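You operate a simulated robot arm through the tools that you are given. There is no shell and no other tool. Be economical: measure what you need, move in short steps, check, and stop when the job is done.

Carry out the task below with a simulated two-armed robot. There is one attempt and no reset: what you move stays moved.

TASK
Level the stand, lift the top cover onto the open case with both hands, clamp it.
Fine: bubble between its lines first; cover square between the guides; purple and cream clamps locked.

Only the result counts: the job must be done as asked and must still hold three seconds after the hand-in. Knocking over, shifting, dropping, spilling or breaking anything else fails it. A push-on lid holds only when it is set on centred and level and pressed home; a screw cap is set on level and turned clockwise until tight.

THE ROBOT
Two 7-joint arms with two-finger parallel grippers on one trunk, on a base that drives. Base frame: it is fixed to the floor where the robot stands at the start and does not move with it; the origin is under the middle of the robot, x ahead of it, y to its left, z up. Lengths are in mm, angles in degrees, forces in N, time in s.
The left shoulder is at the start at [60, 143, 940], the right one opposite. With the tool pointing down near the work surface each hand reaches from about 100 to 640 mm from the robot's upright axis, wherever it stands, measured 20 degrees to its own side. Places, roughly: back panel [-1250, 0, 750]; black clamp [-1400, 200, 800]; brown clamp [-1400, 0, 800]; cream clamp [100, -300, 900]; purple clamp [500, -400, 900]; top of the open case [300, -500, 800]. Payload 1.57 kg a hand.
The TCP of each hand is the grasp point between the finger pads, 30 mm short of the fingertips. In the tool frame z runs along the fingers and y along their closing line. Largest opening 110 mm; finger width 24, thickness 12; the body of the gripper, 48 by 112 mm, starts 78 mm behind the TCP.
Orientation is that of the tool frame in the base frame, as a unit quaternion [x, y, z, w]. With the fingers straight down and closing along the base's y, the tool's x points along the base's -x, its y along +y and its z along -z.

THE INTERFACE
- The arms move only by the tool apply_moves. It takes "left_deltas", "right_deltas" or both (then of equal length, played together; a hand with none holds still); each is a list of rows, each a list of 7 numbers: the finger opening in m, from 0 to 0.11, then the shift along the base's x, y, z in m, then the turn, a rotation vector about the base's x, y, z in degrees. In form: [[jaw, x, y, z, wx, wy, wz], ...]. A call has 1 to 12 rows; each row is the pose to reach, as a shift and turn from the pose commanded when the call began. A row lasts 0.2 s, in which the tool goes at most 50 mm and 8.6 degrees; a call with a longer step from one row to the next is refused whole, and so is a gripper value outside its range. Where a pose cannot be reached the arm comes as near as it can. A force on the tool above 40 N (or 10 N above the force at the start of the call, whichever is more), or a blocked arm, ends the call early, and 0.2 s more pass. The fingers move at their own pace (about 45 mm/s each) and stop on an object; they squeeze with about 23 N. The grip force told is the motor's: it shows also when the fingers shut on nothing. Time passes only in rows, and 0.2 s behind the last, so rows that repeat a pose let the fingers close. It gives the time, the measured TCP pose, the force on the tool (base axes), the opening and the grip force at its end, in the units of the frame above (readings bear some noise), with the torque about the TCP (base axes, N m) and any sound that the robot's microphone picked up.
- Cameras (640 x 400 px; columns grow to the right, rows downward): "scene" is now at [35.8, -36.3, 1549.1]; the picture's right is [-0.49, -0.87, 0.00], its down [-0.67, 0.38, -0.64] and it looks along [0.56, -0.31, -0.77] (base axes); focal length 295 px, centre (320, 200). "left" rides on the left gripper at [70, -16, -141] in its tool frame; the picture's right is [0.23, 0.97, 0.00], its down [-0.86, 0.20, -0.48] and it looks along [-0.47, 0.11, 0.88] (tool axes); focal length 222 px, centre (320, 200). "right" rides on the right gripper at [70, 16, -141] in its tool frame; the picture's right is [-0.23, 0.97, 0.00], its down [-0.86, -0.20, -0.48] and it looks along [-0.47, -0.11, 0.88] (tool axes); focal length 222 px, centre (320, 200). There is no depth. A picture from a camera that has moved, and an enlarged one, comes with that camera's place and axes in the base frame and with its lens.
- camera(camera): a new picture of that camera. It takes no simulated time.
- raise_lower(by): slides the trunk up (or, below 0, down) by that many mm; the arms and the scene camera ride with it, the base frame stays. It gives what a move gives, with no picture.
- base_move(legs): drives the robot by 1 to 6 legs, each [ahead, left, turn to the left] in mm, mm and degrees, along the robot's own axes; the way and the turn of a leg run together, so that a leg with both is an arc; at most 1500 mm and 180 degrees a leg. The arms and the cameras ride along, it lands a little off, and it stops where it bumps. It gives what a move gives.
- aim_head(pan, tilt): turns the head with the scene camera to pan (to the left, within 86 degrees either way) and tilt (down, from -29 to 69), counted from straight ahead of the robot. It gives what a move gives.
- enlarge(camera, box): a new picture of the part [left, top, right, bottom] of that camera's present view, enlarged. It takes no simulated time.
- sign_off(): hands the job in; it is judged then, once.

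Go step by step. Nothing tells you exact positions but the pictures and the camera data: compare them with the known pose of the tool, close in by small moves and look again before you grip or let go. The budget is 120 turns and 100 pictures, counting those below and the enlarged ones. Unless the task says otherwise, let go and move clear before handing in, and close with one line.

The tools are called after "Emit:" as name(argument=value, ...) on one line, values as JSON. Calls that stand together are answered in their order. apply_moves: Moves the arms, as the interface text tells. Its arguments: {"type":"object","properties":{"left_deltas":{"type":"array"},"right_deltas":{"type":"array"}},"required":[]} The other tools are called the same way: raise_lower (by) slides the trunk up or down; base_move (legs) drives the base; aim_head (pan, tilt) turns the head that bears the scene camera; camera (camera) takes a picture; enlarge (camera, box) takes an enlarged picture of a part of a camera's view; sign_off () hands the job in.

At the start:

```text
time: 0.0
left_ee_pos: [462.0, -0.3, 1118.5]
left_tcp_rot: [0.0, 1.0, 0.001, 0.001]
left_contact_force: [-0.2, 0.2, 1.2]
left_wrist_torque: [0.03, 0.02, -0.03]
left_gripper_width: 110.2
left_gripper_force: 0.1
right_ee_pos: [351.6, -397.9, 1138.7]
right_tcp_rot: [0.0, 1.0, 0.0, 0.0]
right_contact_force: [0.5, 0.1, 0.3]
right_wrist_torque: [0.0, -0.01, -0.03]
right_gripper_width: 110.3
right_gripper_force: 0.0
trunk travel left (down, up): [-539.0, 51.0]
robot x, y, heading: [-2.3, 3.8, 0.2]
head pan, tilt: [-29.4, 50.4]
```

scene: 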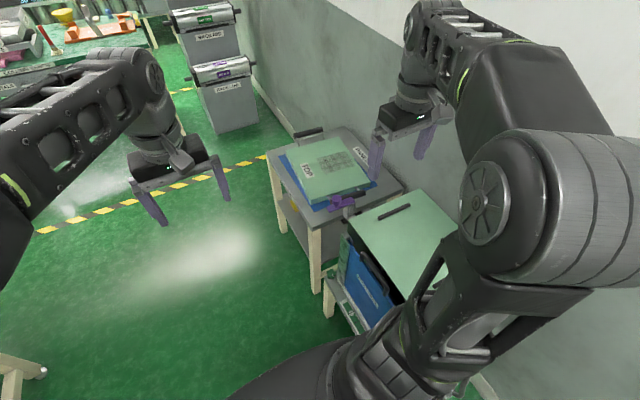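
right: 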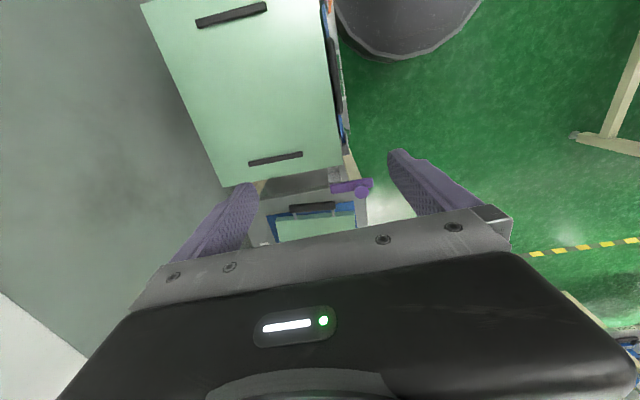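
left: 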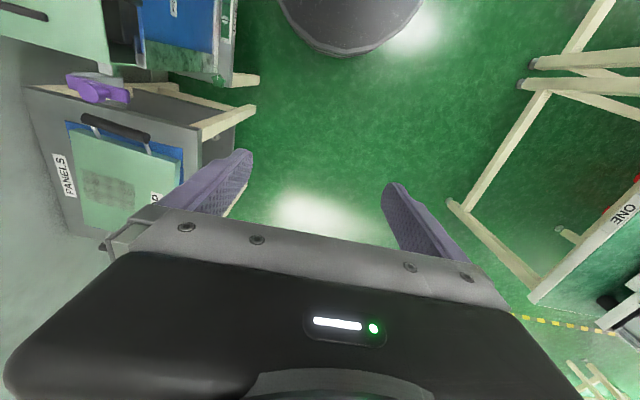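

I see a case on a stand to the right of the robot with a green panel, and a "PANELS" table beyond it. I'll look closer before moving anything.

Emit:
enlarge(camera="scene", box=[240, 110, 480, 340])

Emit:
enlarge(camera="right", box=[130, 0, 400, 250])

Emit:
enlarge(camera="left", box=[0, 0, 260, 240])

```text
1.74 times, centred on (360, 225) of scene
camera zoom: at [35.8, -36.3, 1549.1], right [-0.49, -0.87, 0.0], down [-0.67, 0.38, -0.64], along [0.56, -0.31, -0.77], focal length 512 px, centre (250, 156)
```

zoom: 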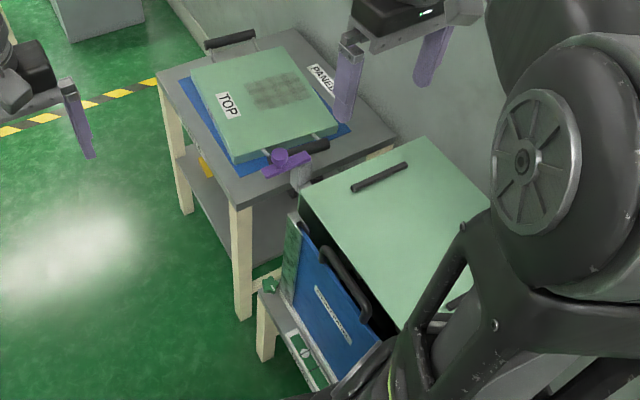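

```text
1.60 times, centred on (265, 125) of right
camera zoom: at [282.4, -382.6, 1279.2], right [0.23, 0.97, 0.0], down [0.86, -0.2, 0.48], along [0.47, -0.11, -0.88], focal length 355 px, centre (408, 320)
```

zoom: 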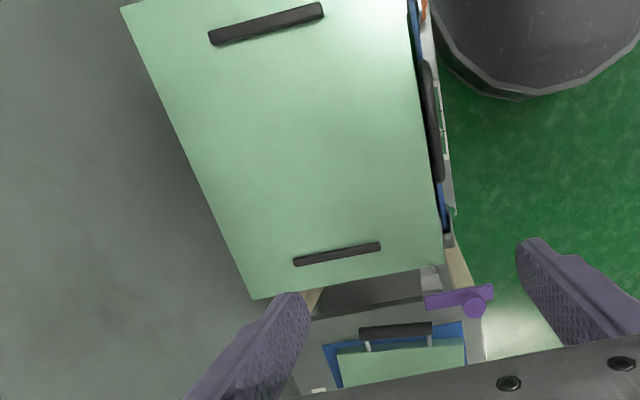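

```text
1.67 times, centred on (130, 120) of left
camera zoom: at [391.6, -17.9, 1260.5], right [-0.23, 0.97, 0.0], down [0.85, 0.2, 0.48], along [0.47, 0.11, -0.88], focal length 370 px, centre (637, 333)
```

zoom: 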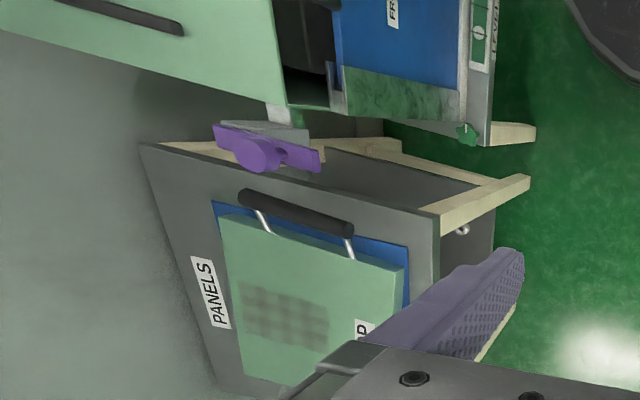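

The right arm blocks the near end of the case. I'll point the head at the case and raise the view.

Emit:
aim_head(pan=-62, tilt=50)

Emit:
camera(camera="scene")

```text
time: 1.0
left_ee_pos: [460.9, -1.9, 1119.1]
left_tcp_rot: [0.0, 1.0, 0.0, 0.001]
left_contact_force: [0.4, -0.3, 0.0]
left_wrist_torque: [0.0, 0.01, -0.04]
left_gripper_width: 110.2
left_gripper_force: 0.0
right_ee_pos: [352.6, -399.0, 1139.3]
right_tcp_rot: [-0.001, 1.0, 0.0, 0.0]
right_contact_force: [0.3, 0.0, -0.1]
right_wrist_torque: [-0.02, -0.01, 0.02]
right_gripper_width: 110.1
right_gripper_force: 0.0
trunk travel left (down, up): [-539.0, 51.0]
robot x, y, heading: [0.8, -3.8, -0.0]
head pan, tilt: [-62.0, 50.0]
```

```text
93 pictures are left
camera scene: at [5.2, -66.6, 1549.6], right [-0.88, -0.47, 0.0], down [-0.36, 0.68, -0.64], along [0.3, -0.57, -0.77], focal length 295 px, centre (320, 200)
```

scene: 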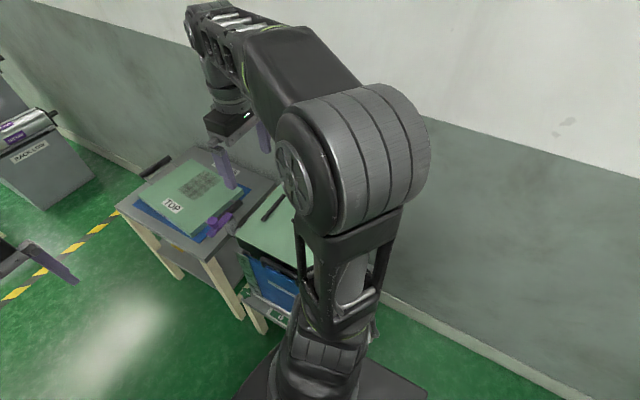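

The right arm hides the case, so I'll turn the robot to face the case side (toward -y) and stand back a little.

Emit:
base_move(legs=[[0, 150, 0], [0, 0, -90], [0, 330, 0]])

Emit:
aim_head(pan=0, tilt=50)

Emit:
camera(camera="scene")

```text
time: 7.9
left_ee_pos: [331.4, -308.7, 1119.6]
left_tcp_rot: [0.705, 0.709, -0.002, 0.0]
left_contact_force: [0.0, -0.7, 0.4]
left_wrist_torque: [-0.02, 0.04, -0.05]
left_gripper_width: 110.0
left_gripper_force: 0.1
right_ee_pos: [-67.7, -201.8, 1138.9]
right_tcp_rot: [0.705, 0.709, -0.001, -0.001]
right_contact_force: [0.2, 0.7, 0.2]
right_wrist_torque: [0.02, 0.04, 0.02]
right_gripper_width: 110.0
right_gripper_force: 0.1
trunk travel left (down, up): [-539.0, 51.0]
robot x, y, heading: [329.4, 149.4, -89.8]
head pan, tilt: [-62.0, 50.0]
```

```text
time: 9.3
left_ee_pos: [330.0, -308.7, 1119.4]
left_tcp_rot: [0.705, 0.709, -0.001, 0.001]
left_contact_force: [0.6, -0.3, -0.6]
left_wrist_torque: [0.01, 0.04, -0.01]
left_gripper_width: 110.1
left_gripper_force: 0.1
right_ee_pos: [-69.4, -201.7, 1138.4]
right_tcp_rot: [0.705, 0.709, 0.0, 0.0]
right_contact_force: [-0.5, 0.2, 0.2]
right_wrist_torque: [0.0, 0.04, 0.01]
right_gripper_width: 109.9
right_gripper_force: 0.1
trunk travel left (down, up): [-539.0, 51.0]
robot x, y, heading: [329.9, 153.2, -89.5]
head pan, tilt: [0.0, 50.0]
```

```text
92 pictures are left
camera scene: at [328.4, 105.9, 1549.6], right [-1.0, 0.0, 0.0], down [0.0, 0.77, -0.64], along [0.0, -0.64, -0.77], focal length 295 px, centre (320, 200)
```

scene: 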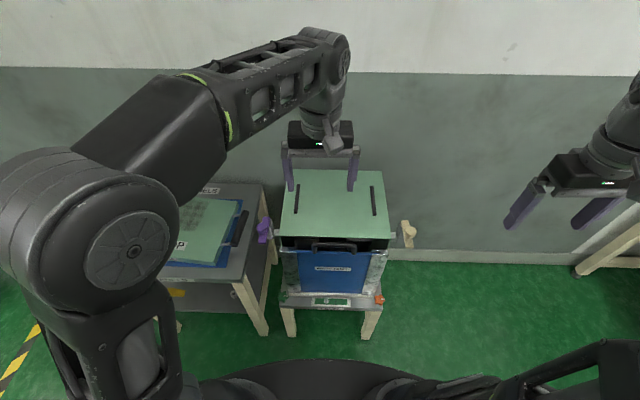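

I see the case ahead with the level vial and knobs on the stand's front, the purple clamp on its left and the cream clamp on its right. I'll zoom in.

Emit:
enlarge(camera="scene", box=[240, 160, 430, 350])

Emit:
enlarge(camera="scene", box=[150, 170, 290, 310])

Emit:
camera(camera="left")

```text
2.11 times, centred on (335, 255) of scene
camera zoom: at [328.4, 105.9, 1549.6], right [-1.0, 0.0, 0.0], down [0.0, 0.77, -0.64], along [0.0, -0.64, -0.77], focal length 620 px, centre (288, 84)
```

zoom: 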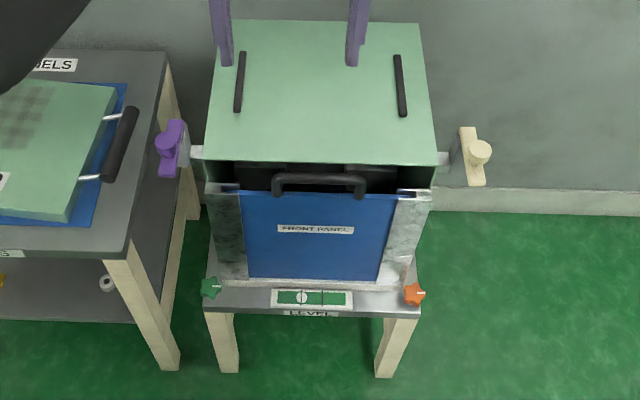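

```text
2.86 times, centred on (220, 240) of scene
camera zoom: at [328.4, 105.9, 1549.6], right [-1.0, 0.0, 0.0], down [0.0, 0.77, -0.64], along [0.0, -0.64, -0.77], focal length 842 px, centre (606, 86)
```

zoom: 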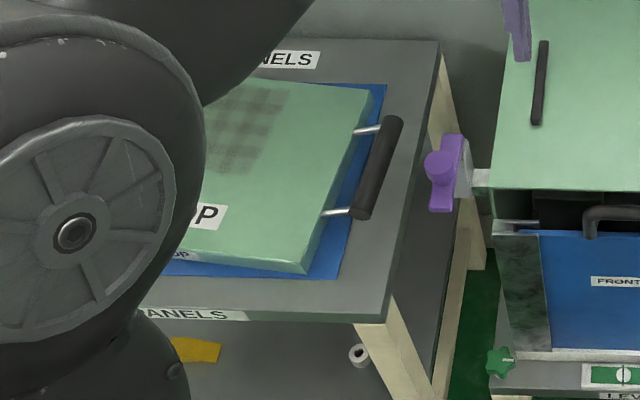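

```text
89 pictures are left
camera left: at [313.8, -240.2, 1260.5], right [0.97, 0.23, 0.0], down [0.2, -0.85, 0.48], along [0.11, -0.47, -0.88], focal length 222 px, centre (320, 200)
```

left: 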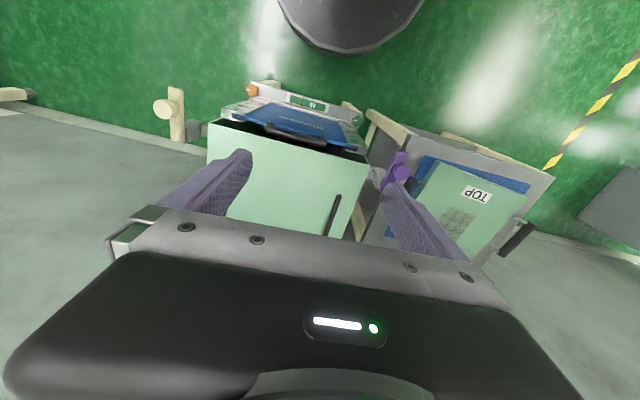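

I'm still unsure how the case top is built. I'll pull the left hand back out of the scene view and look with its camera from nearer the front.

Emit:
apply_moves(left_deltas=[[0.11, 0.0, 0.045, 0, 0, 0, 0], [0.11, 0.0, 0.09, 0, 0, 0, 0], [0.11, 0.0, 0.13, 0, 0, 0, 0], [0.11, 0.0, 0.15, -0.03, 0, 0, 0], [0.11, 0.0, 0.15, -0.07, 0, 0, 0]])

Emit:
camera(camera="left")

Emit:
camera(camera="scene")

```text
time: 10.5
left_ee_pos: [329.8, -159.8, 1049.1]
left_tcp_rot: [0.705, 0.709, -0.001, 0.001]
left_contact_force: [0.0, 0.5, 0.3]
left_wrist_torque: [0.01, 0.02, 0.01]
left_gripper_width: 110.2
left_gripper_force: 0.1
right_ee_pos: [-69.3, -201.6, 1139.4]
right_tcp_rot: [0.706, 0.709, 0.0, 0.0]
right_contact_force: [0.0, 0.2, 0.3]
right_wrist_torque: [0.0, 0.03, 0.02]
right_gripper_width: 109.8
right_gripper_force: 0.0
trunk travel left (down, up): [-539.0, 51.0]
robot x, y, heading: [332.7, 152.6, -89.9]
head pan, tilt: [0.0, 50.0]
```

```text
88 pictures are left
camera left: at [313.6, -89.9, 1190.4], right [0.97, 0.23, 0.0], down [0.2, -0.85, 0.48], along [0.11, -0.47, -0.88], focal length 222 px, centre (320, 200)
```

left: 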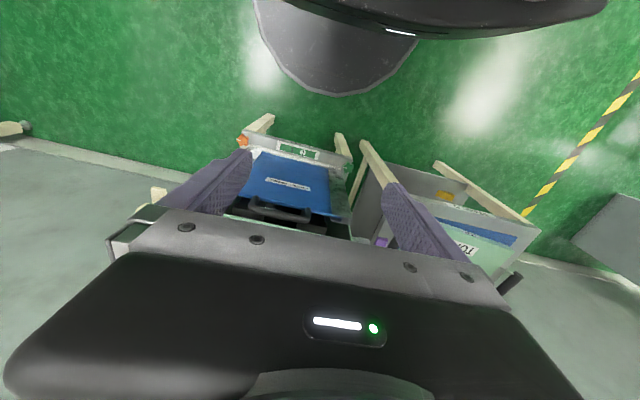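

```text
87 pictures are left
camera scene: at [328.3, 105.5, 1549.6], right [-1.0, -0.01, 0.0], down [0.0, 0.77, -0.64], along [0.0, -0.64, -0.77], focal length 295 px, centre (320, 200)
```

scene: 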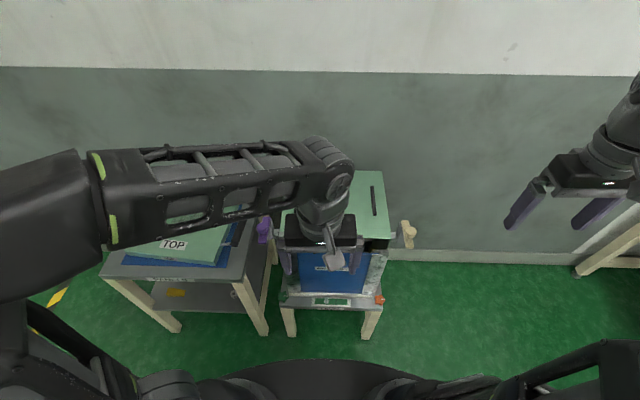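

Next I'll inspect the vial and the knobs closely, after moving the left hand aside and up.

Emit:
apply_moves(left_deltas=[[0.11, 0.045, 0.0, 0.02, 0, 0, 0], [0.11, 0.09, 0.0, 0.04, 0, 0, 0], [0.11, 0.13, 0.0, 0.06, 0, 0, 0], [0.11, 0.17, 0.0, 0.08, 0, 0, 0], [0.11, 0.21, 0.0, 0.1, 0, 0, 0], [0.11, 0.25, 0.0, 0.1, 0, 0, 0], [0.11, 0.29, 0.0, 0.1, 0, 0, 0]])

Emit:
enlarge(camera="scene", box=[272, 280, 392, 320])

Emit:
enlarge(camera="scene", box=[250, 160, 430, 270])

```text
time: 12.1
left_ee_pos: [623.1, -169.1, 1123.1]
left_tcp_rot: [0.706, 0.708, 0.0, 0.0]
left_contact_force: [1.8, 0.1, -0.7]
left_wrist_torque: [0.03, 0.08, 0.0]
left_gripper_width: 110.2
left_gripper_force: 0.1
left hand out of reach, approached as far as the arm can: row 5, 6, 7
right_ee_pos: [-66.6, -204.0, 1139.7]
right_tcp_rot: [0.705, 0.709, -0.001, -0.002]
right_contact_force: [0.7, 1.2, 0.0]
right_wrist_torque: [0.03, 0.03, -0.06]
right_gripper_width: 110.2
right_gripper_force: 0.1
trunk travel left (down, up): [-539.0, 51.0]
robot x, y, heading: [328.0, 156.7, -89.5]
head pan, tilt: [0.0, 50.0]
```

```text
5.33 times, centred on (332, 300) of scene
camera zoom: at [331.7, 104.9, 1549.5], right [-1.0, -0.01, 0.0], down [-0.01, 0.77, -0.64], along [0.0, -0.64, -0.77], focal length 1571 px, centre (256, -333)
```

zoom: 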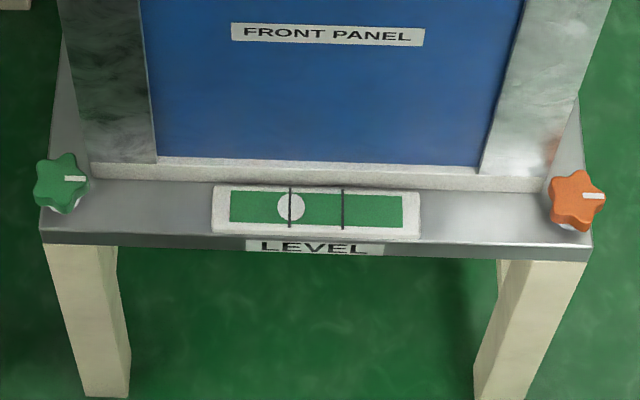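

```text
3.56 times, centred on (340, 215) of scene
camera zoom: at [331.7, 104.9, 1549.5], right [-1.0, -0.01, 0.0], down [-0.01, 0.77, -0.64], along [0.0, -0.64, -0.77], focal length 1048 px, centre (249, 147)
```

zoom: 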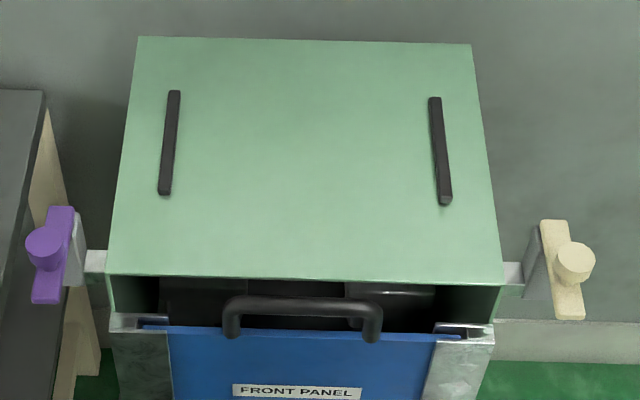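

The bubble sits on the left line, so it has to move right. By triangulation the orange knob is near (98, -330, 417) and the green near (474, -335, 417). I'll pull the left hand back, then lower the trunk to reach the orange knob with the right hand.

Emit:
apply_moves(left_deltas=[[0.11, -0.03, 0.045, 0, 0, 0, 0], [0.11, -0.06, 0.08, 0, 0, 0, 0], [0.11, -0.09, 0.1, 0.0, 0, 0, 0]])

Emit:
raise_lower(by=-330)

Emit:
camera(camera="scene")

Emit:
camera(camera="right")

```text
refused: row 1 steps farther than a row can; nothing moved
```

```text
time: 15.3
left_ee_pos: [621.4, -169.6, 795.1]
left_tcp_rot: [0.706, 0.709, -0.001, 0.0]
left_contact_force: [0.3, -0.8, -1.0]
left_wrist_torque: [0.02, 0.0, -0.01]
left_gripper_width: 109.8
left_gripper_force: 0.1
right_ee_pos: [-67.5, -203.1, 809.8]
right_tcp_rot: [0.705, 0.709, 0.0, 0.0]
right_contact_force: [0.2, -0.2, 0.1]
right_wrist_torque: [0.02, -0.01, 0.0]
right_gripper_width: 109.8
right_gripper_force: 0.1
trunk travel left (down, up): [-209.0, 381.0]
robot x, y, heading: [332.0, 152.7, -89.7]
head pan, tilt: [0.0, 50.0]
```

```text
84 pictures are left
camera scene: at [328.5, 106.0, 1219.6], right [-1.0, -0.01, 0.0], down [0.0, 0.77, -0.64], along [0.0, -0.64, -0.77], focal length 295 px, centre (320, 200)
```

scene: 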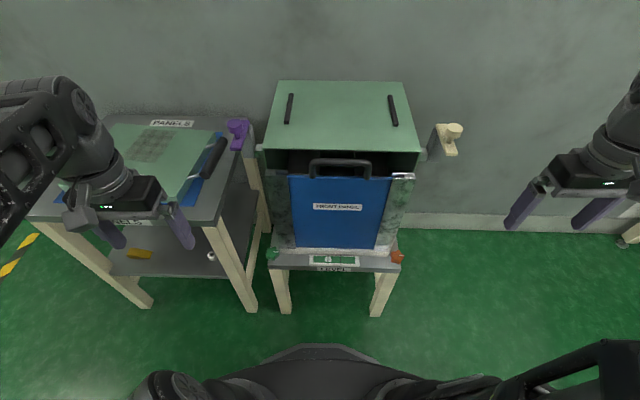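

```text
83 pictures are left
camera right: at [-52.0, -131.6, 949.2], right [0.97, -0.22, 0.0], down [-0.19, -0.86, 0.48], along [-0.11, -0.47, -0.88], focal length 222 px, centre (320, 200)
```

right: 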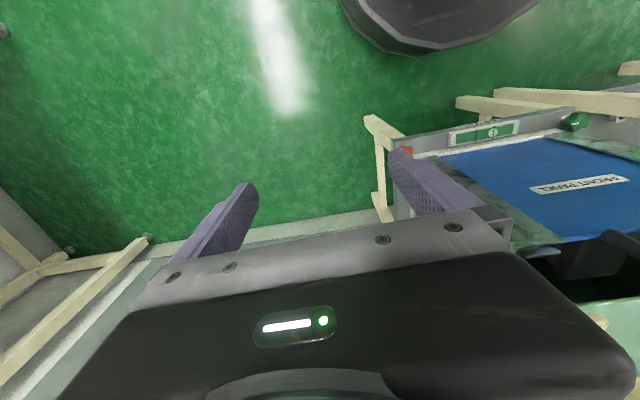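

Lowered safely, and this second height gives a vertical baseline. I'll zoom on the knobs and on the case top to triangulate.

Emit:
enlarge(camera="scene", box=[255, 230, 415, 290])

Emit:
enlarge(camera="scene", box=[220, 70, 470, 200])

Emit:
enlarge(camera="scene", box=[50, 100, 260, 240])

```text
4.00 times, centred on (335, 260) of scene
camera zoom: at [328.5, 106.0, 1219.6], right [-1.0, -0.01, 0.0], down [0.0, 0.77, -0.64], along [0.0, -0.64, -0.77], focal length 1179 px, centre (260, -40)
```

zoom: 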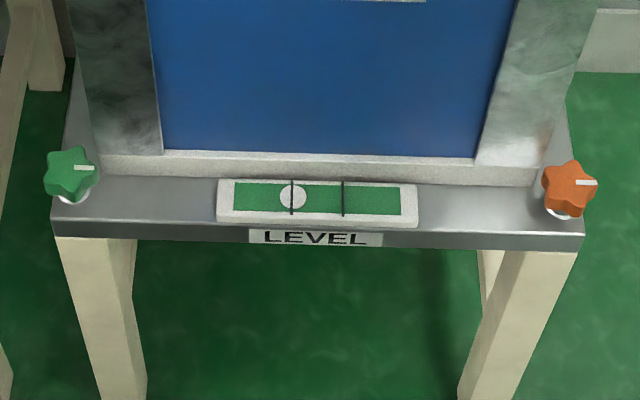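

```text
2.56 times, centred on (345, 135) of scene
camera zoom: at [328.5, 106.0, 1219.6], right [-1.0, -0.01, 0.0], down [0.0, 0.77, -0.64], along [0.0, -0.64, -0.77], focal length 754 px, centre (256, 366)
```

zoom: 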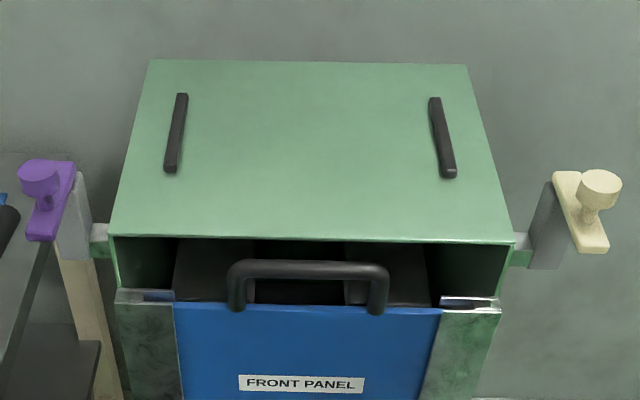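

```text
2.86 times, centred on (155, 170) of scene
camera zoom: at [328.5, 106.0, 1219.6], right [-1.0, -0.01, 0.0], down [0.0, 0.77, -0.64], along [0.0, -0.64, -0.77], focal length 842 px, centre (791, 286)
```

zoom: 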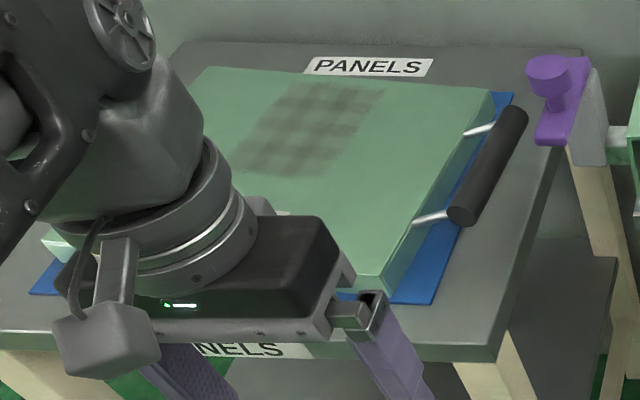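

Triangulation puts the orange knob at about (106, -318, 463) and the green at (468, -324, 470). The case top is at z≈817. I'll bring the right hand to a 45°-tilted pose in front of the orange knob.

Emit:
apply_moves(right_deltas=[[0.11, 0.022, -0.005, -0.034, -5.6, 0, 0], [0.11, 0.043, -0.011, -0.069, -11.2, 0, 0], [0.11, 0.065, -0.017, -0.103, -16.9, 0, 0], [0.11, 0.087, -0.022, -0.137, -22.5, 0, 0], [0.11, 0.108, -0.028, -0.172, -28, 0, 0], [0.11, 0.13, -0.034, -0.206, -33.7, 0, 0], [0.11, 0.152, -0.039, -0.24, -39.4, 0, 0], [0.11, 0.173, -0.045, -0.274, -45, 0, 0]])

Emit:
camera(camera="right")

Emit:
camera(camera="scene")

```text
time: 16.9
left_ee_pos: [621.7, -167.6, 795.2]
left_tcp_rot: [0.705, 0.709, 0.0, 0.0]
left_contact_force: [-0.5, -0.2, 0.5]
left_wrist_torque: [-0.01, -0.06, 0.0]
left_gripper_width: 109.7
left_gripper_force: 0.0
right_ee_pos: [63.5, -313.3, 639.3]
right_tcp_rot: [0.641, 0.666, -0.276, 0.265]
right_contact_force: [2.1, 3.3, 2.5]
right_wrist_torque: [-0.03, -0.19, 0.23]
right_gripper_width: 109.8
right_gripper_force: 0.0
right hand out of reach, approached as far as the arm can: row 5, 6, 7, 8
trunk travel left (down, up): [-209.0, 381.0]
robot x, y, heading: [329.3, 151.9, -90.0]
head pan, tilt: [0.0, 50.0]
stopped in row 8 (right hand): the force on the tool passed its limit at 84 N (the readings are from after the stop); the commanded pose is now the measured one
```

```text
79 pictures are left
camera right: at [77.3, -162.4, 688.6], right [0.98, -0.13, 0.13], down [-0.17, -0.27, 0.95], along [-0.09, -0.95, -0.29], focal length 222 px, centre (320, 200)
```

right: 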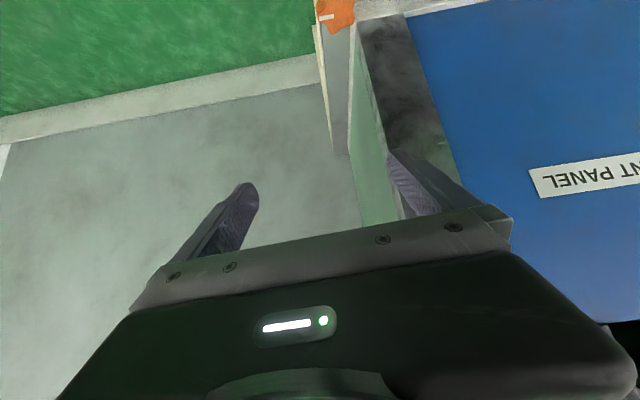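

```text
78 pictures are left
camera scene: at [328.5, 106.7, 1219.8], right [-1.0, 0.0, 0.0], down [0.0, 0.77, -0.64], along [0.0, -0.64, -0.77], focal length 295 px, centre (320, 200)
```

scene: 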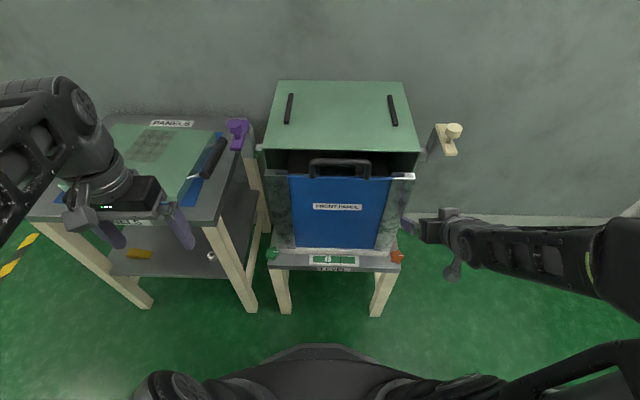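

The arm couldn't reach that pose and drifted against the case side; nothing looks displaced. I'll retreat by backing the base straight out, which also gives the arm more room.

Emit:
base_move(legs=[[-150, 0, 0]])

Emit:
raise_lower(by=-120)

Emit:
enlarge(camera="scene", box=[220, 60, 480, 260])

```text
time: 18.3
left_ee_pos: [619.8, -18.1, 793.6]
left_tcp_rot: [0.706, 0.708, -0.001, 0.001]
left_contact_force: [-0.6, -0.7, 0.3]
left_wrist_torque: [-0.02, 0.0, 0.0]
left_gripper_width: 110.1
left_gripper_force: 0.1
right_ee_pos: [62.5, -161.1, 639.2]
right_tcp_rot: [0.641, 0.665, -0.277, 0.266]
right_contact_force: [-0.5, -0.8, -0.1]
right_wrist_torque: [0.0, 0.01, 0.02]
right_gripper_width: 109.9
right_gripper_force: 0.1
trunk travel left (down, up): [-209.0, 381.0]
robot x, y, heading: [329.5, 302.4, -89.6]
head pan, tilt: [0.0, 50.0]
```

```text
time: 19.8
left_ee_pos: [620.9, -16.5, 674.3]
left_tcp_rot: [0.705, 0.709, -0.001, 0.001]
left_contact_force: [-0.5, -0.8, 0.8]
left_wrist_torque: [0.05, 0.03, 0.0]
left_gripper_width: 110.4
left_gripper_force: 0.1
right_ee_pos: [62.9, -162.1, 519.2]
right_tcp_rot: [0.641, 0.665, -0.277, 0.266]
right_contact_force: [0.1, 1.1, 0.2]
right_wrist_torque: [0.0, -0.01, 0.0]
right_gripper_width: 110.3
right_gripper_force: 0.1
trunk travel left (down, up): [-89.0, 501.0]
robot x, y, heading: [333.1, 301.9, -89.5]
head pan, tilt: [0.0, 50.0]
```

```text
2.00 times, centred on (350, 160) of scene
camera zoom: at [327.9, 257.5, 1099.6], right [-1.0, 0.0, 0.0], down [0.0, 0.77, -0.64], along [0.0, -0.64, -0.77], focal length 589 px, centre (260, 280)
```

zoom: 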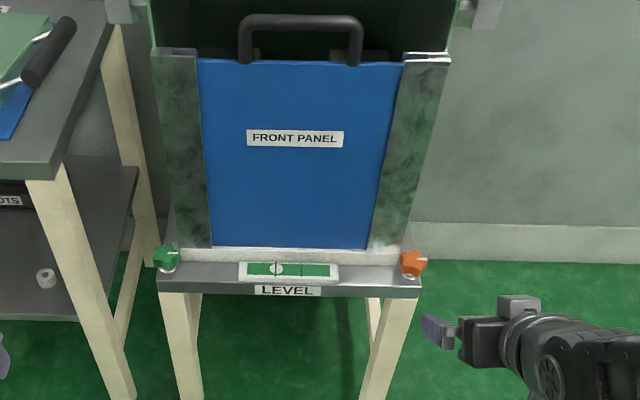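

The tool has the wanted 45° tilt and is clear of the case. Now I'll approach the orange knob along the tool axis, stopping short.

Emit:
apply_moves(right_deltas=[[0.11, 0.02, -0.03, 0.005, 0, 0, 0], [0.11, 0.043, -0.06, 0.01, 0, 0, 0], [0.11, 0.043, -0.09, 0.01, 0, 0, 0], [0.11, 0.043, -0.105, -0.005, 0, 0, 0]])

Emit:
camera(camera="right")

Emit:
enlarge(camera="scene", box=[260, 160, 440, 260])

```text
time: 20.8
left_ee_pos: [621.4, -16.9, 673.7]
left_tcp_rot: [0.705, 0.709, -0.001, 0.001]
left_contact_force: [-0.7, 0.1, -0.4]
left_wrist_torque: [-0.01, 0.03, 0.0]
left_gripper_width: 110.0
left_gripper_force: 0.0
right_ee_pos: [105.2, -266.5, 514.3]
right_tcp_rot: [0.641, 0.666, -0.276, 0.265]
right_contact_force: [0.1, -0.5, 0.4]
right_wrist_torque: [-0.01, 0.0, 0.01]
right_gripper_width: 110.0
right_gripper_force: 0.1
trunk travel left (down, up): [-89.0, 501.0]
robot x, y, heading: [326.5, 300.3, -89.4]
head pan, tilt: [0.0, 50.0]
```

```text
76 pictures are left
camera right: at [119.6, -116.3, 562.8], right [0.98, -0.13, 0.13], down [-0.17, -0.27, 0.95], along [-0.09, -0.95, -0.29], focal length 222 px, centre (320, 200)
```

right: 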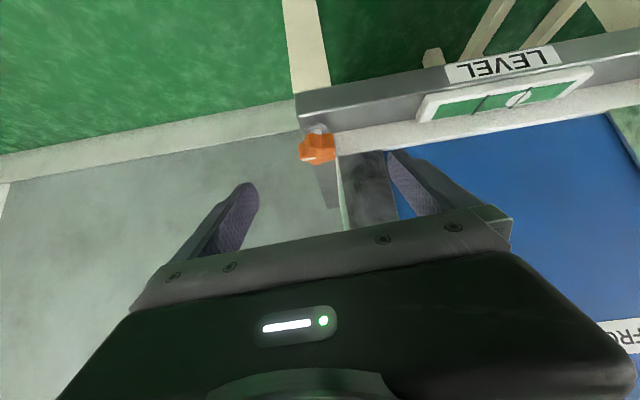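

```text
3.56 times, centred on (350, 210) of scene
camera zoom: at [327.9, 257.6, 1099.6], right [-1.0, 0.0, 0.0], down [0.0, 0.77, -0.64], along [0.0, -0.64, -0.77], focal length 1048 px, centre (213, 164)
```

zoom: 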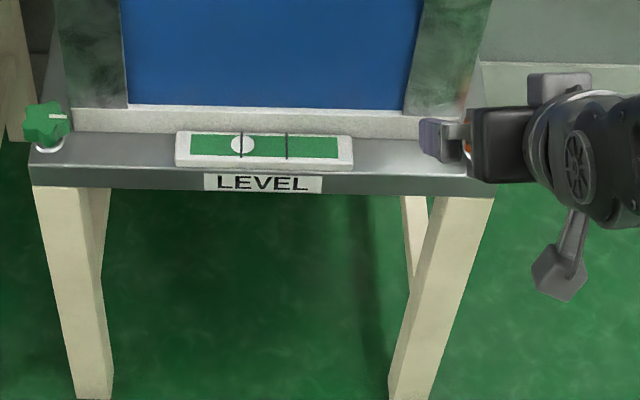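

The knob lies straight ahead of the fingers, at about (106, -318, 450). I'll move in so the fingertips straddle it and close.

Emit:
apply_moves(right_deltas=[[0.11, 0.001, -0.02, -0.025, 0, 0, 0], [0.08, 0.001, -0.04, -0.051, 0, 0, 0], [0.03, 0.001, -0.04, -0.051, 0, 0, 0], [0.03, 0.001, -0.04, -0.051, 0, 0, 0], [0.02, 0.001, -0.04, -0.051, 0, 0, 0], [0.02, 0.001, -0.04, -0.051, 0, 0, 0]])

Emit:
camera(camera="right")

Emit:
enlarge(camera="scene", box=[260, 160, 440, 260])

```text
time: 22.2
left_ee_pos: [621.5, -16.6, 675.0]
left_tcp_rot: [0.705, 0.709, -0.001, 0.002]
left_contact_force: [0.8, 0.2, -0.1]
left_wrist_torque: [-0.01, 0.05, 0.01]
left_gripper_width: 110.1
left_gripper_force: 0.0
right_ee_pos: [104.7, -305.7, 461.7]
right_tcp_rot: [0.641, 0.665, -0.276, 0.266]
right_contact_force: [-6.1, -1.4, -0.2]
right_wrist_torque: [0.01, 0.01, -0.12]
right_gripper_width: 39.3
right_gripper_force: 18.7
trunk travel left (down, up): [-89.0, 501.0]
robot x, y, heading: [331.6, 306.2, -89.8]
head pan, tilt: [0.0, 50.0]
```

```text
74 pictures are left
camera right: at [119.3, -156.2, 511.4], right [0.98, -0.14, 0.13], down [-0.17, -0.27, 0.95], along [-0.09, -0.95, -0.29], focal length 222 px, centre (320, 200)
```

right: 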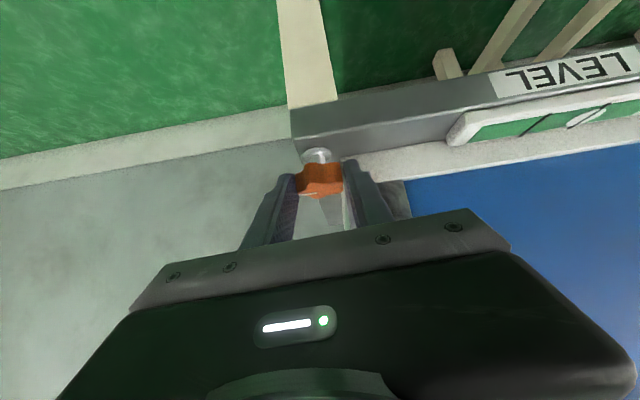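

```text
3.56 times, centred on (350, 210) of scene
camera zoom: at [327.6, 257.3, 1099.6], right [-1.0, 0.0, 0.0], down [0.0, 0.77, -0.64], along [0.0, -0.64, -0.77], focal length 1048 px, centre (213, 164)
```

zoom: 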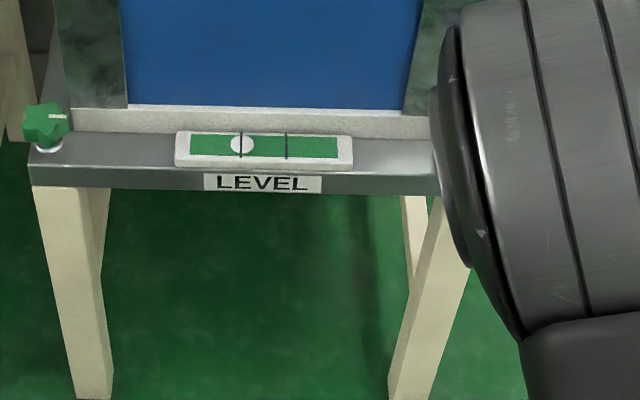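

The knob is gripped at 39 mm. I'll turn it 16° counter-clockwise (from above) as a test and watch the bubble.

Emit:
apply_moves(right_deltas=[[0.02, -0.002, 0, 0, 0, 0, 8], [0.02, -0.004, -0.0005, 0, 0, 0, 16], [0.02, -0.004, -0.0005, 0, 0, 0, 16]])

Emit:
enlarge(camera="scene", box=[260, 160, 440, 260])

```text
time: 23.0
left_ee_pos: [620.6, -18.7, 675.1]
left_tcp_rot: [0.705, 0.709, -0.001, 0.001]
left_contact_force: [-0.6, -0.2, -0.7]
left_wrist_torque: [0.04, -0.01, 0.01]
left_gripper_width: 109.9
left_gripper_force: 0.0
right_ee_pos: [100.0, -306.4, 462.1]
right_tcp_rot: [0.543, 0.748, -0.237, 0.299]
right_contact_force: [-14.0, 0.6, -3.1]
right_wrist_torque: [1.0, 0.28, -0.27]
right_gripper_width: 38.8
right_gripper_force: 44.5
trunk travel left (down, up): [-89.0, 501.0]
robot x, y, heading: [327.8, 305.1, -89.8]
head pan, tilt: [0.0, 50.0]
```

```text
3.56 times, centred on (350, 210) of scene
camera zoom: at [327.2, 257.1, 1099.5], right [-1.0, 0.0, 0.0], down [0.0, 0.77, -0.64], along [0.0, -0.64, -0.77], focal length 1048 px, centre (213, 164)
```

zoom: 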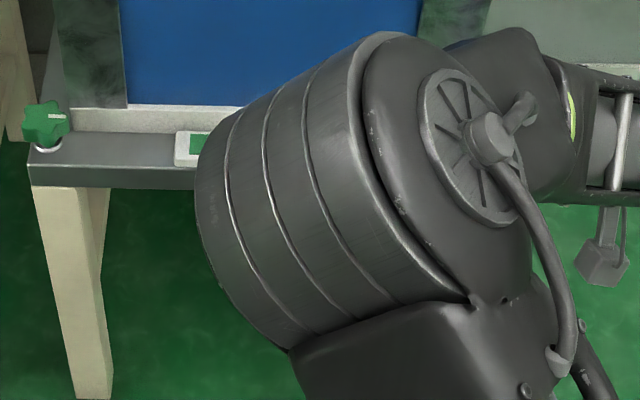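

The elbow now hides the vial in the scene view. I'll use the wrist camera.

Emit:
camera(camera="right")

Emit:
camera(camera="left")

```text
71 pictures are left
camera right: at [72.4, -158.7, 511.8], right [0.98, 0.14, 0.13], down [-0.08, -0.31, 0.95], along [0.17, -0.94, -0.29], focal length 222 px, centre (320, 200)
```

right: 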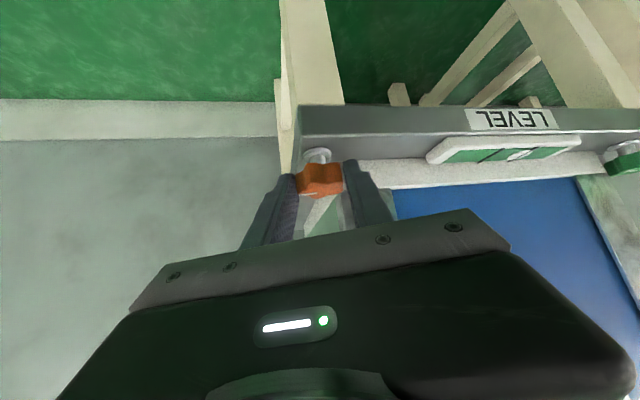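

```text
70 pictures are left
camera left: at [603.4, 51.9, 815.7], right [0.97, 0.23, 0.0], down [0.2, -0.85, 0.48], along [0.11, -0.47, -0.88], focal length 222 px, centre (320, 200)
```

left: 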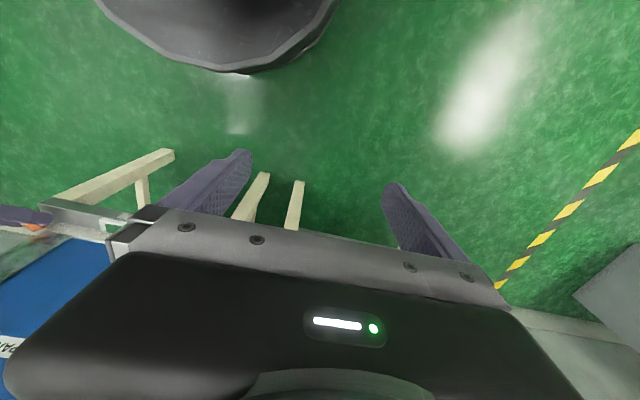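

Emit:
enlarge(camera="right", box=[420, 100, 600, 180])

```text
3.56 times, centred on (510, 140) of right
camera zoom: at [72.4, -158.7, 511.8], right [0.98, 0.14, 0.13], down [-0.08, -0.31, 0.95], along [0.17, -0.94, -0.29], focal length 790 px, centre (-356, 413)
```

zoom: 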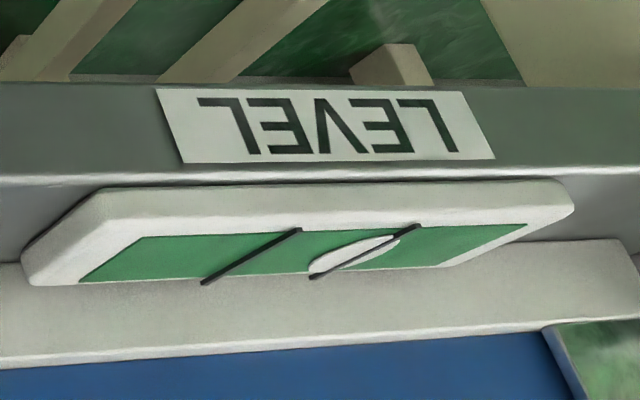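

The bubble seems to have moved slightly toward the middle. I'll continue the same way by 24° more.

Emit:
apply_moves(right_deltas=[[0.02, -0.0018, -0.0008, 0, 0, 0, 8], [0.02, -0.0035, -0.0017, 0, 0, 0, 16], [0.02, -0.0051, -0.0028, 0, 0, 0, 24], [0.02, -0.0051, -0.0028, 0, 0, 0, 24]])

Emit:
camera(camera="right")

```text
time: 23.3
left_ee_pos: [620.2, -19.9, 673.9]
left_tcp_rot: [0.705, 0.709, 0.0, 0.0]
left_contact_force: [-0.6, 0.4, -0.8]
left_wrist_torque: [-0.06, -0.02, -0.03]
left_gripper_width: 110.0
left_gripper_force: 0.1
right_ee_pos: [99.6, -306.6, 463.7]
right_tcp_rot: [0.54, 0.753, -0.236, 0.294]
right_contact_force: [-2.6, -15.0, -16.0]
right_wrist_torque: [-0.02, -0.56, -0.12]
right_gripper_width: 39.2
right_gripper_force: 44.3
right hand out of reach, approached as far as the arm can: row 1
trunk travel left (down, up): [-89.0, 501.0]
robot x, y, heading: [327.2, 305.9, -90.0]
head pan, tilt: [0.0, 50.0]
stopped in row 1 (right hand): the force on the tool passed its limit at 67 N (the readings are from after the stop); the commanded pose is now the measured one
```

```text
68 pictures are left
camera right: at [72.0, -159.1, 514.4], right [0.98, 0.14, 0.12], down [-0.07, -0.32, 0.95], along [0.17, -0.94, -0.3], focal length 222 px, centre (320, 200)
```

right: 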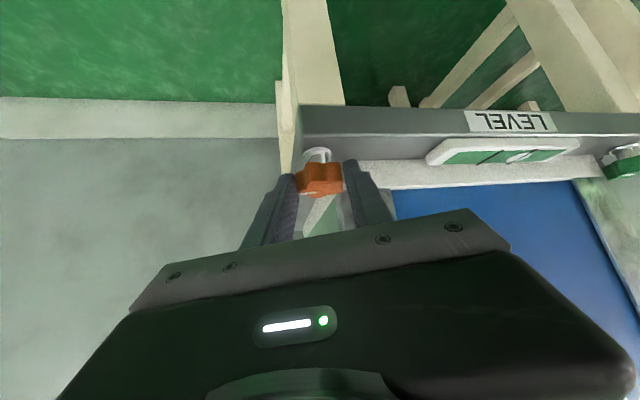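

The arm is at its limit on this side, but the direction looks right. I'll let go, withdraw along the tool axis, and look at the bubble properly before repositioning the base.

Emit:
apply_moves(right_deltas=[[0.11, 0, 0, 0, 0, 0, 0], [0.11, 0, 0, 0, 0, 0, 0], [0.11, 0, 0, 0, 0, 0, 0], [0.11, 0, 0, 0, 0, 0, 0], [0.11, -0.006, 0.02, 0.021, 0, 0, 0], [0.11, -0.012, 0.041, 0.042, 0, 0, 0], [0.11, -0.02, 0.07, 0.06, 0, 0, 0]])

Emit:
base_move(legs=[[0, -454, 0], [0, 0, 40]])

Emit:
aim_head(pan=20, tilt=45)

Emit:
camera(camera="scene")

Emit:
camera(camera="right")

```text
time: 24.9
left_ee_pos: [619.7, -17.4, 674.3]
left_tcp_rot: [0.705, 0.709, -0.001, 0.001]
left_contact_force: [0.6, -0.7, -0.1]
left_wrist_torque: [0.04, 0.0, -0.02]
left_gripper_width: 109.9
left_gripper_force: 0.1
right_ee_pos: [81.0, -235.5, 526.7]
right_tcp_rot: [0.538, 0.753, -0.237, 0.294]
right_contact_force: [-0.1, -0.7, 0.0]
right_wrist_torque: [0.02, 0.0, -0.02]
right_gripper_width: 110.0
right_gripper_force: 0.1
trunk travel left (down, up): [-89.0, 501.0]
robot x, y, heading: [325.4, 302.0, -90.0]
head pan, tilt: [0.0, 50.0]
```

```text
time: 29.5
left_ee_pos: [310.6, 245.2, 675.1]
left_tcp_rot: [0.417, 0.909, -0.001, 0.001]
left_contact_force: [-0.1, 0.3, -0.4]
left_wrist_torque: [-0.02, -0.01, 0.01]
left_gripper_width: 110.1
left_gripper_force: 0.1
right_ee_pos: [41.6, -269.7, 525.1]
right_tcp_rot: [0.245, 0.893, -0.121, 0.358]
right_contact_force: [0.5, -0.1, 0.5]
right_wrist_torque: [0.04, 0.02, 0.01]
right_gripper_width: 110.2
right_gripper_force: 0.1
trunk travel left (down, up): [-89.0, 501.0]
robot x, y, heading: [-115.1, 296.9, -49.2]
head pan, tilt: [0.0, 50.0]
```

```text
time: 30.3
left_ee_pos: [311.6, 246.3, 674.2]
left_tcp_rot: [0.416, 0.909, 0.0, 0.001]
left_contact_force: [-0.8, -0.1, 0.2]
left_wrist_torque: [0.01, -0.03, 0.03]
left_gripper_width: 109.9
left_gripper_force: 0.2
right_ee_pos: [42.6, -269.4, 526.5]
right_tcp_rot: [0.245, 0.893, -0.12, 0.358]
right_contact_force: [-0.2, 0.9, 0.1]
right_wrist_torque: [0.0, -0.02, 0.02]
right_gripper_width: 110.2
right_gripper_force: 0.1
trunk travel left (down, up): [-89.0, 501.0]
robot x, y, heading: [-118.5, 298.7, -49.2]
head pan, tilt: [20.0, 45.0]
```

```text
67 pictures are left
camera scene: at [-68.2, 285.0, 1106.5], right [-0.49, -0.87, 0.0], down [-0.62, 0.35, -0.71], along [0.62, -0.35, -0.71], focal length 295 px, centre (320, 200)
```

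scene: 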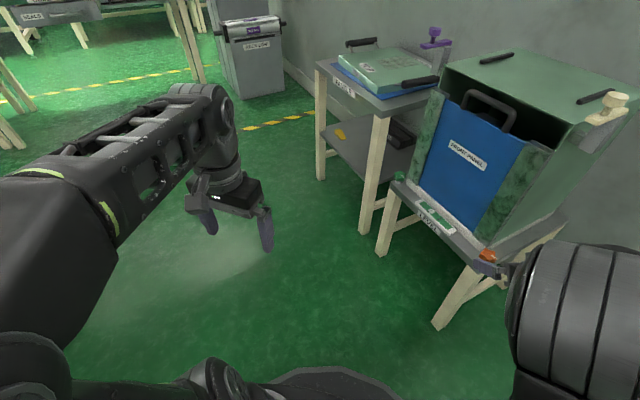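

```text
66 pictures are left
camera right: at [-74.1, -176.1, 577.5], right [0.65, 0.75, 0.12], down [0.15, -0.28, 0.95], along [0.74, -0.6, -0.3], focal length 222 px, centre (320, 200)
```

right: 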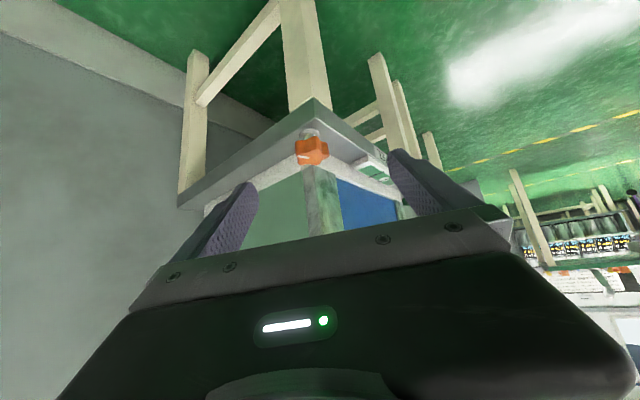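

I now have an unobstructed view of the vial and case. I'll enlarge both.

Emit:
enlarge(camera="scene", box=[385, 170, 525, 280])

Emit:
enlarge(camera="scene", box=[320, 20, 640, 180])

```text
3.64 times, centred on (455, 225) of scene
camera zoom: at [-68.2, 285.0, 1106.5], right [-0.49, -0.87, 0.0], down [-0.62, 0.35, -0.71], along [0.62, -0.35, -0.71], focal length 1071 px, centre (-171, 109)
```

zoom: 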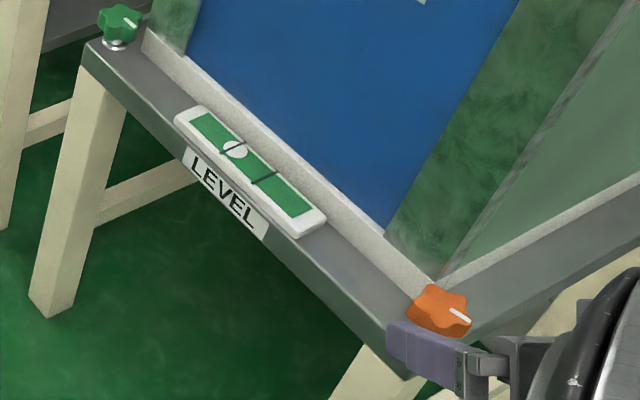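

```text
2.00 times, centred on (480, 100) of scene
camera zoom: at [-68.2, 285.0, 1106.5], right [-0.49, -0.87, 0.0], down [-0.62, 0.35, -0.71], along [0.62, -0.35, -0.71], focal length 589 px, centre (0, 400)
```

zoom: 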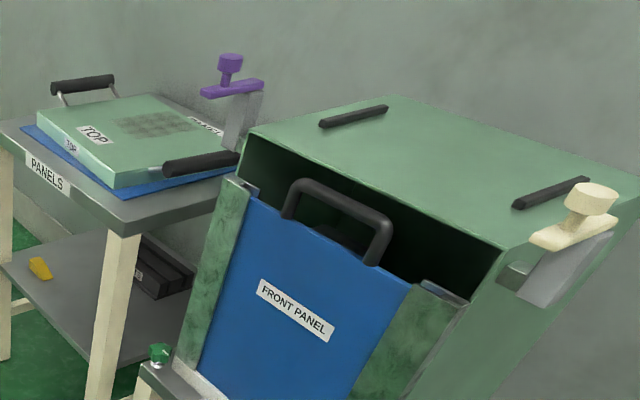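

The vial shows the bubble just inside the left line, so counter-clockwise is right but needs more turn. I'll swing the hand back to a pre-grip for a long stroke.

Emit:
apply_moves(right_deltas=[[0.11, 0.009, 0.001, 0, 0, 0, -7.4], [0.11, 0.018, 0.002, 0, 0, 0, -14.8], [0.11, 0.027, 0.003, -0.005, 0, 0, -22.2], [0.11, 0.036, 0.003, -0.012, 0, 0, -29.6], [0.11, 0.043, 0.003, -0.0215, 0, 0, -37], [0.11, 0.043, 0.003, -0.0215, 0, 0, -37]])

Emit:
camera(camera="right")

```text
time: 31.7
left_ee_pos: [311.1, 246.2, 674.7]
left_tcp_rot: [0.417, 0.909, 0.0, 0.0]
left_contact_force: [0.0, -1.1, 0.2]
left_wrist_torque: [-0.02, 0.0, 0.02]
left_gripper_width: 110.0
left_gripper_force: 0.1
right_ee_pos: [85.5, -267.5, 504.3]
right_tcp_rot: [0.517, 0.768, -0.229, 0.301]
right_contact_force: [-0.3, -0.3, 0.5]
right_wrist_torque: [0.0, 0.01, 0.01]
right_gripper_width: 110.0
right_gripper_force: 0.0
trunk travel left (down, up): [-89.0, 501.0]
robot x, y, heading: [-117.1, 301.2, -49.3]
head pan, tilt: [20.0, 45.0]
```

```text
63 pictures are left
camera right: at [49.4, -121.2, 555.7], right [0.97, 0.2, 0.12], down [-0.05, -0.32, 0.95], along [0.23, -0.93, -0.3], focal length 222 px, centre (320, 200)
```

right: 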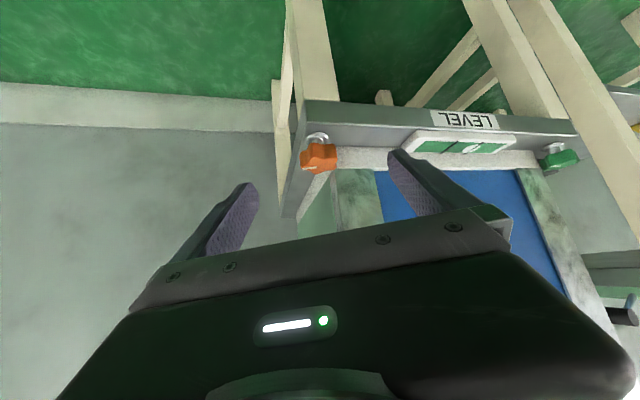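

Aligned with the knob; I'll insert and close.

Emit:
apply_moves(right_deltas=[[0.11, 0.007, -0.019, -0.02, 0, 0, 0], [0.08, 0.0147, -0.0383, -0.0413, 0, 0, 0], [0.02, 0.0147, -0.0383, -0.0413, 0, 0, 0], [0.02, 0.0147, -0.0383, -0.0413, 0, 0, 0], [0.02, 0.0147, -0.0383, -0.0413, 0, 0, 0], [0.02, 0.0147, -0.0383, -0.0413, 0, 0, 0]])

```text
time: 33.1
left_ee_pos: [311.1, 245.3, 674.2]
left_tcp_rot: [0.417, 0.909, 0.0, 0.0]
left_contact_force: [-0.2, -0.2, 1.2]
left_wrist_torque: [0.0, 0.0, -0.02]
left_gripper_width: 110.1
left_gripper_force: 0.0
right_ee_pos: [97.9, -306.8, 464.7]
right_tcp_rot: [0.517, 0.768, -0.229, 0.301]
right_contact_force: [-8.1, -4.5, 1.5]
right_wrist_torque: [-0.12, 0.08, -0.18]
right_gripper_width: 39.0
right_gripper_force: 19.7
trunk travel left (down, up): [-89.0, 501.0]
robot x, y, heading: [-117.8, 299.7, -49.3]
head pan, tilt: [20.0, 45.0]
```

Gripped. Turning 32° counter-clockwise.

Emit:
apply_moves(right_deltas=[[0.02, -0.003, -0.001, 0, 0, 0, 8], [0.02, -0.005, -0.002, 0, 0, 0, 16], [0.02, -0.0065, -0.0032, 0, 0, 0, 24], [0.02, -0.0078, -0.0047, 0, 0, 0, 32], [0.02, -0.0078, -0.0047, 0, 0, 0, 32]])

Emit:
enlarge(camera="scene", box=[385, 170, 525, 280])

```text
time: 34.3
left_ee_pos: [309.9, 246.6, 674.1]
left_tcp_rot: [0.418, 0.909, -0.001, 0.002]
left_contact_force: [-0.4, 0.4, -0.2]
left_wrist_torque: [0.01, 0.01, -0.01]
left_gripper_width: 109.7
left_gripper_force: 0.0
right_ee_pos: [89.4, -312.3, 464.6]
right_tcp_rot: [0.285, 0.882, -0.139, 0.35]
right_contact_force: [-20.7, -9.7, 6.6]
right_wrist_torque: [0.27, 0.89, -0.44]
right_gripper_width: 38.4
right_gripper_force: 43.7
trunk travel left (down, up): [-89.0, 501.0]
robot x, y, heading: [-116.6, 302.5, -49.3]
head pan, tilt: [20.0, 45.0]
```

```text
3.64 times, centred on (455, 225) of scene
camera zoom: at [-69.1, 284.9, 1106.6], right [-0.49, -0.87, 0.0], down [-0.62, 0.35, -0.71], along [0.62, -0.35, -0.71], focal length 1071 px, centre (-171, 109)
```

zoom: 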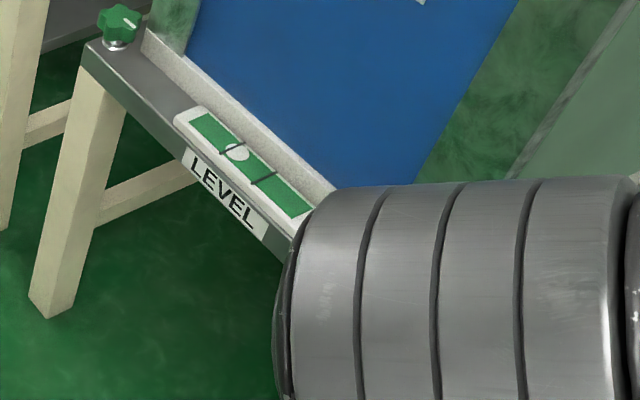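

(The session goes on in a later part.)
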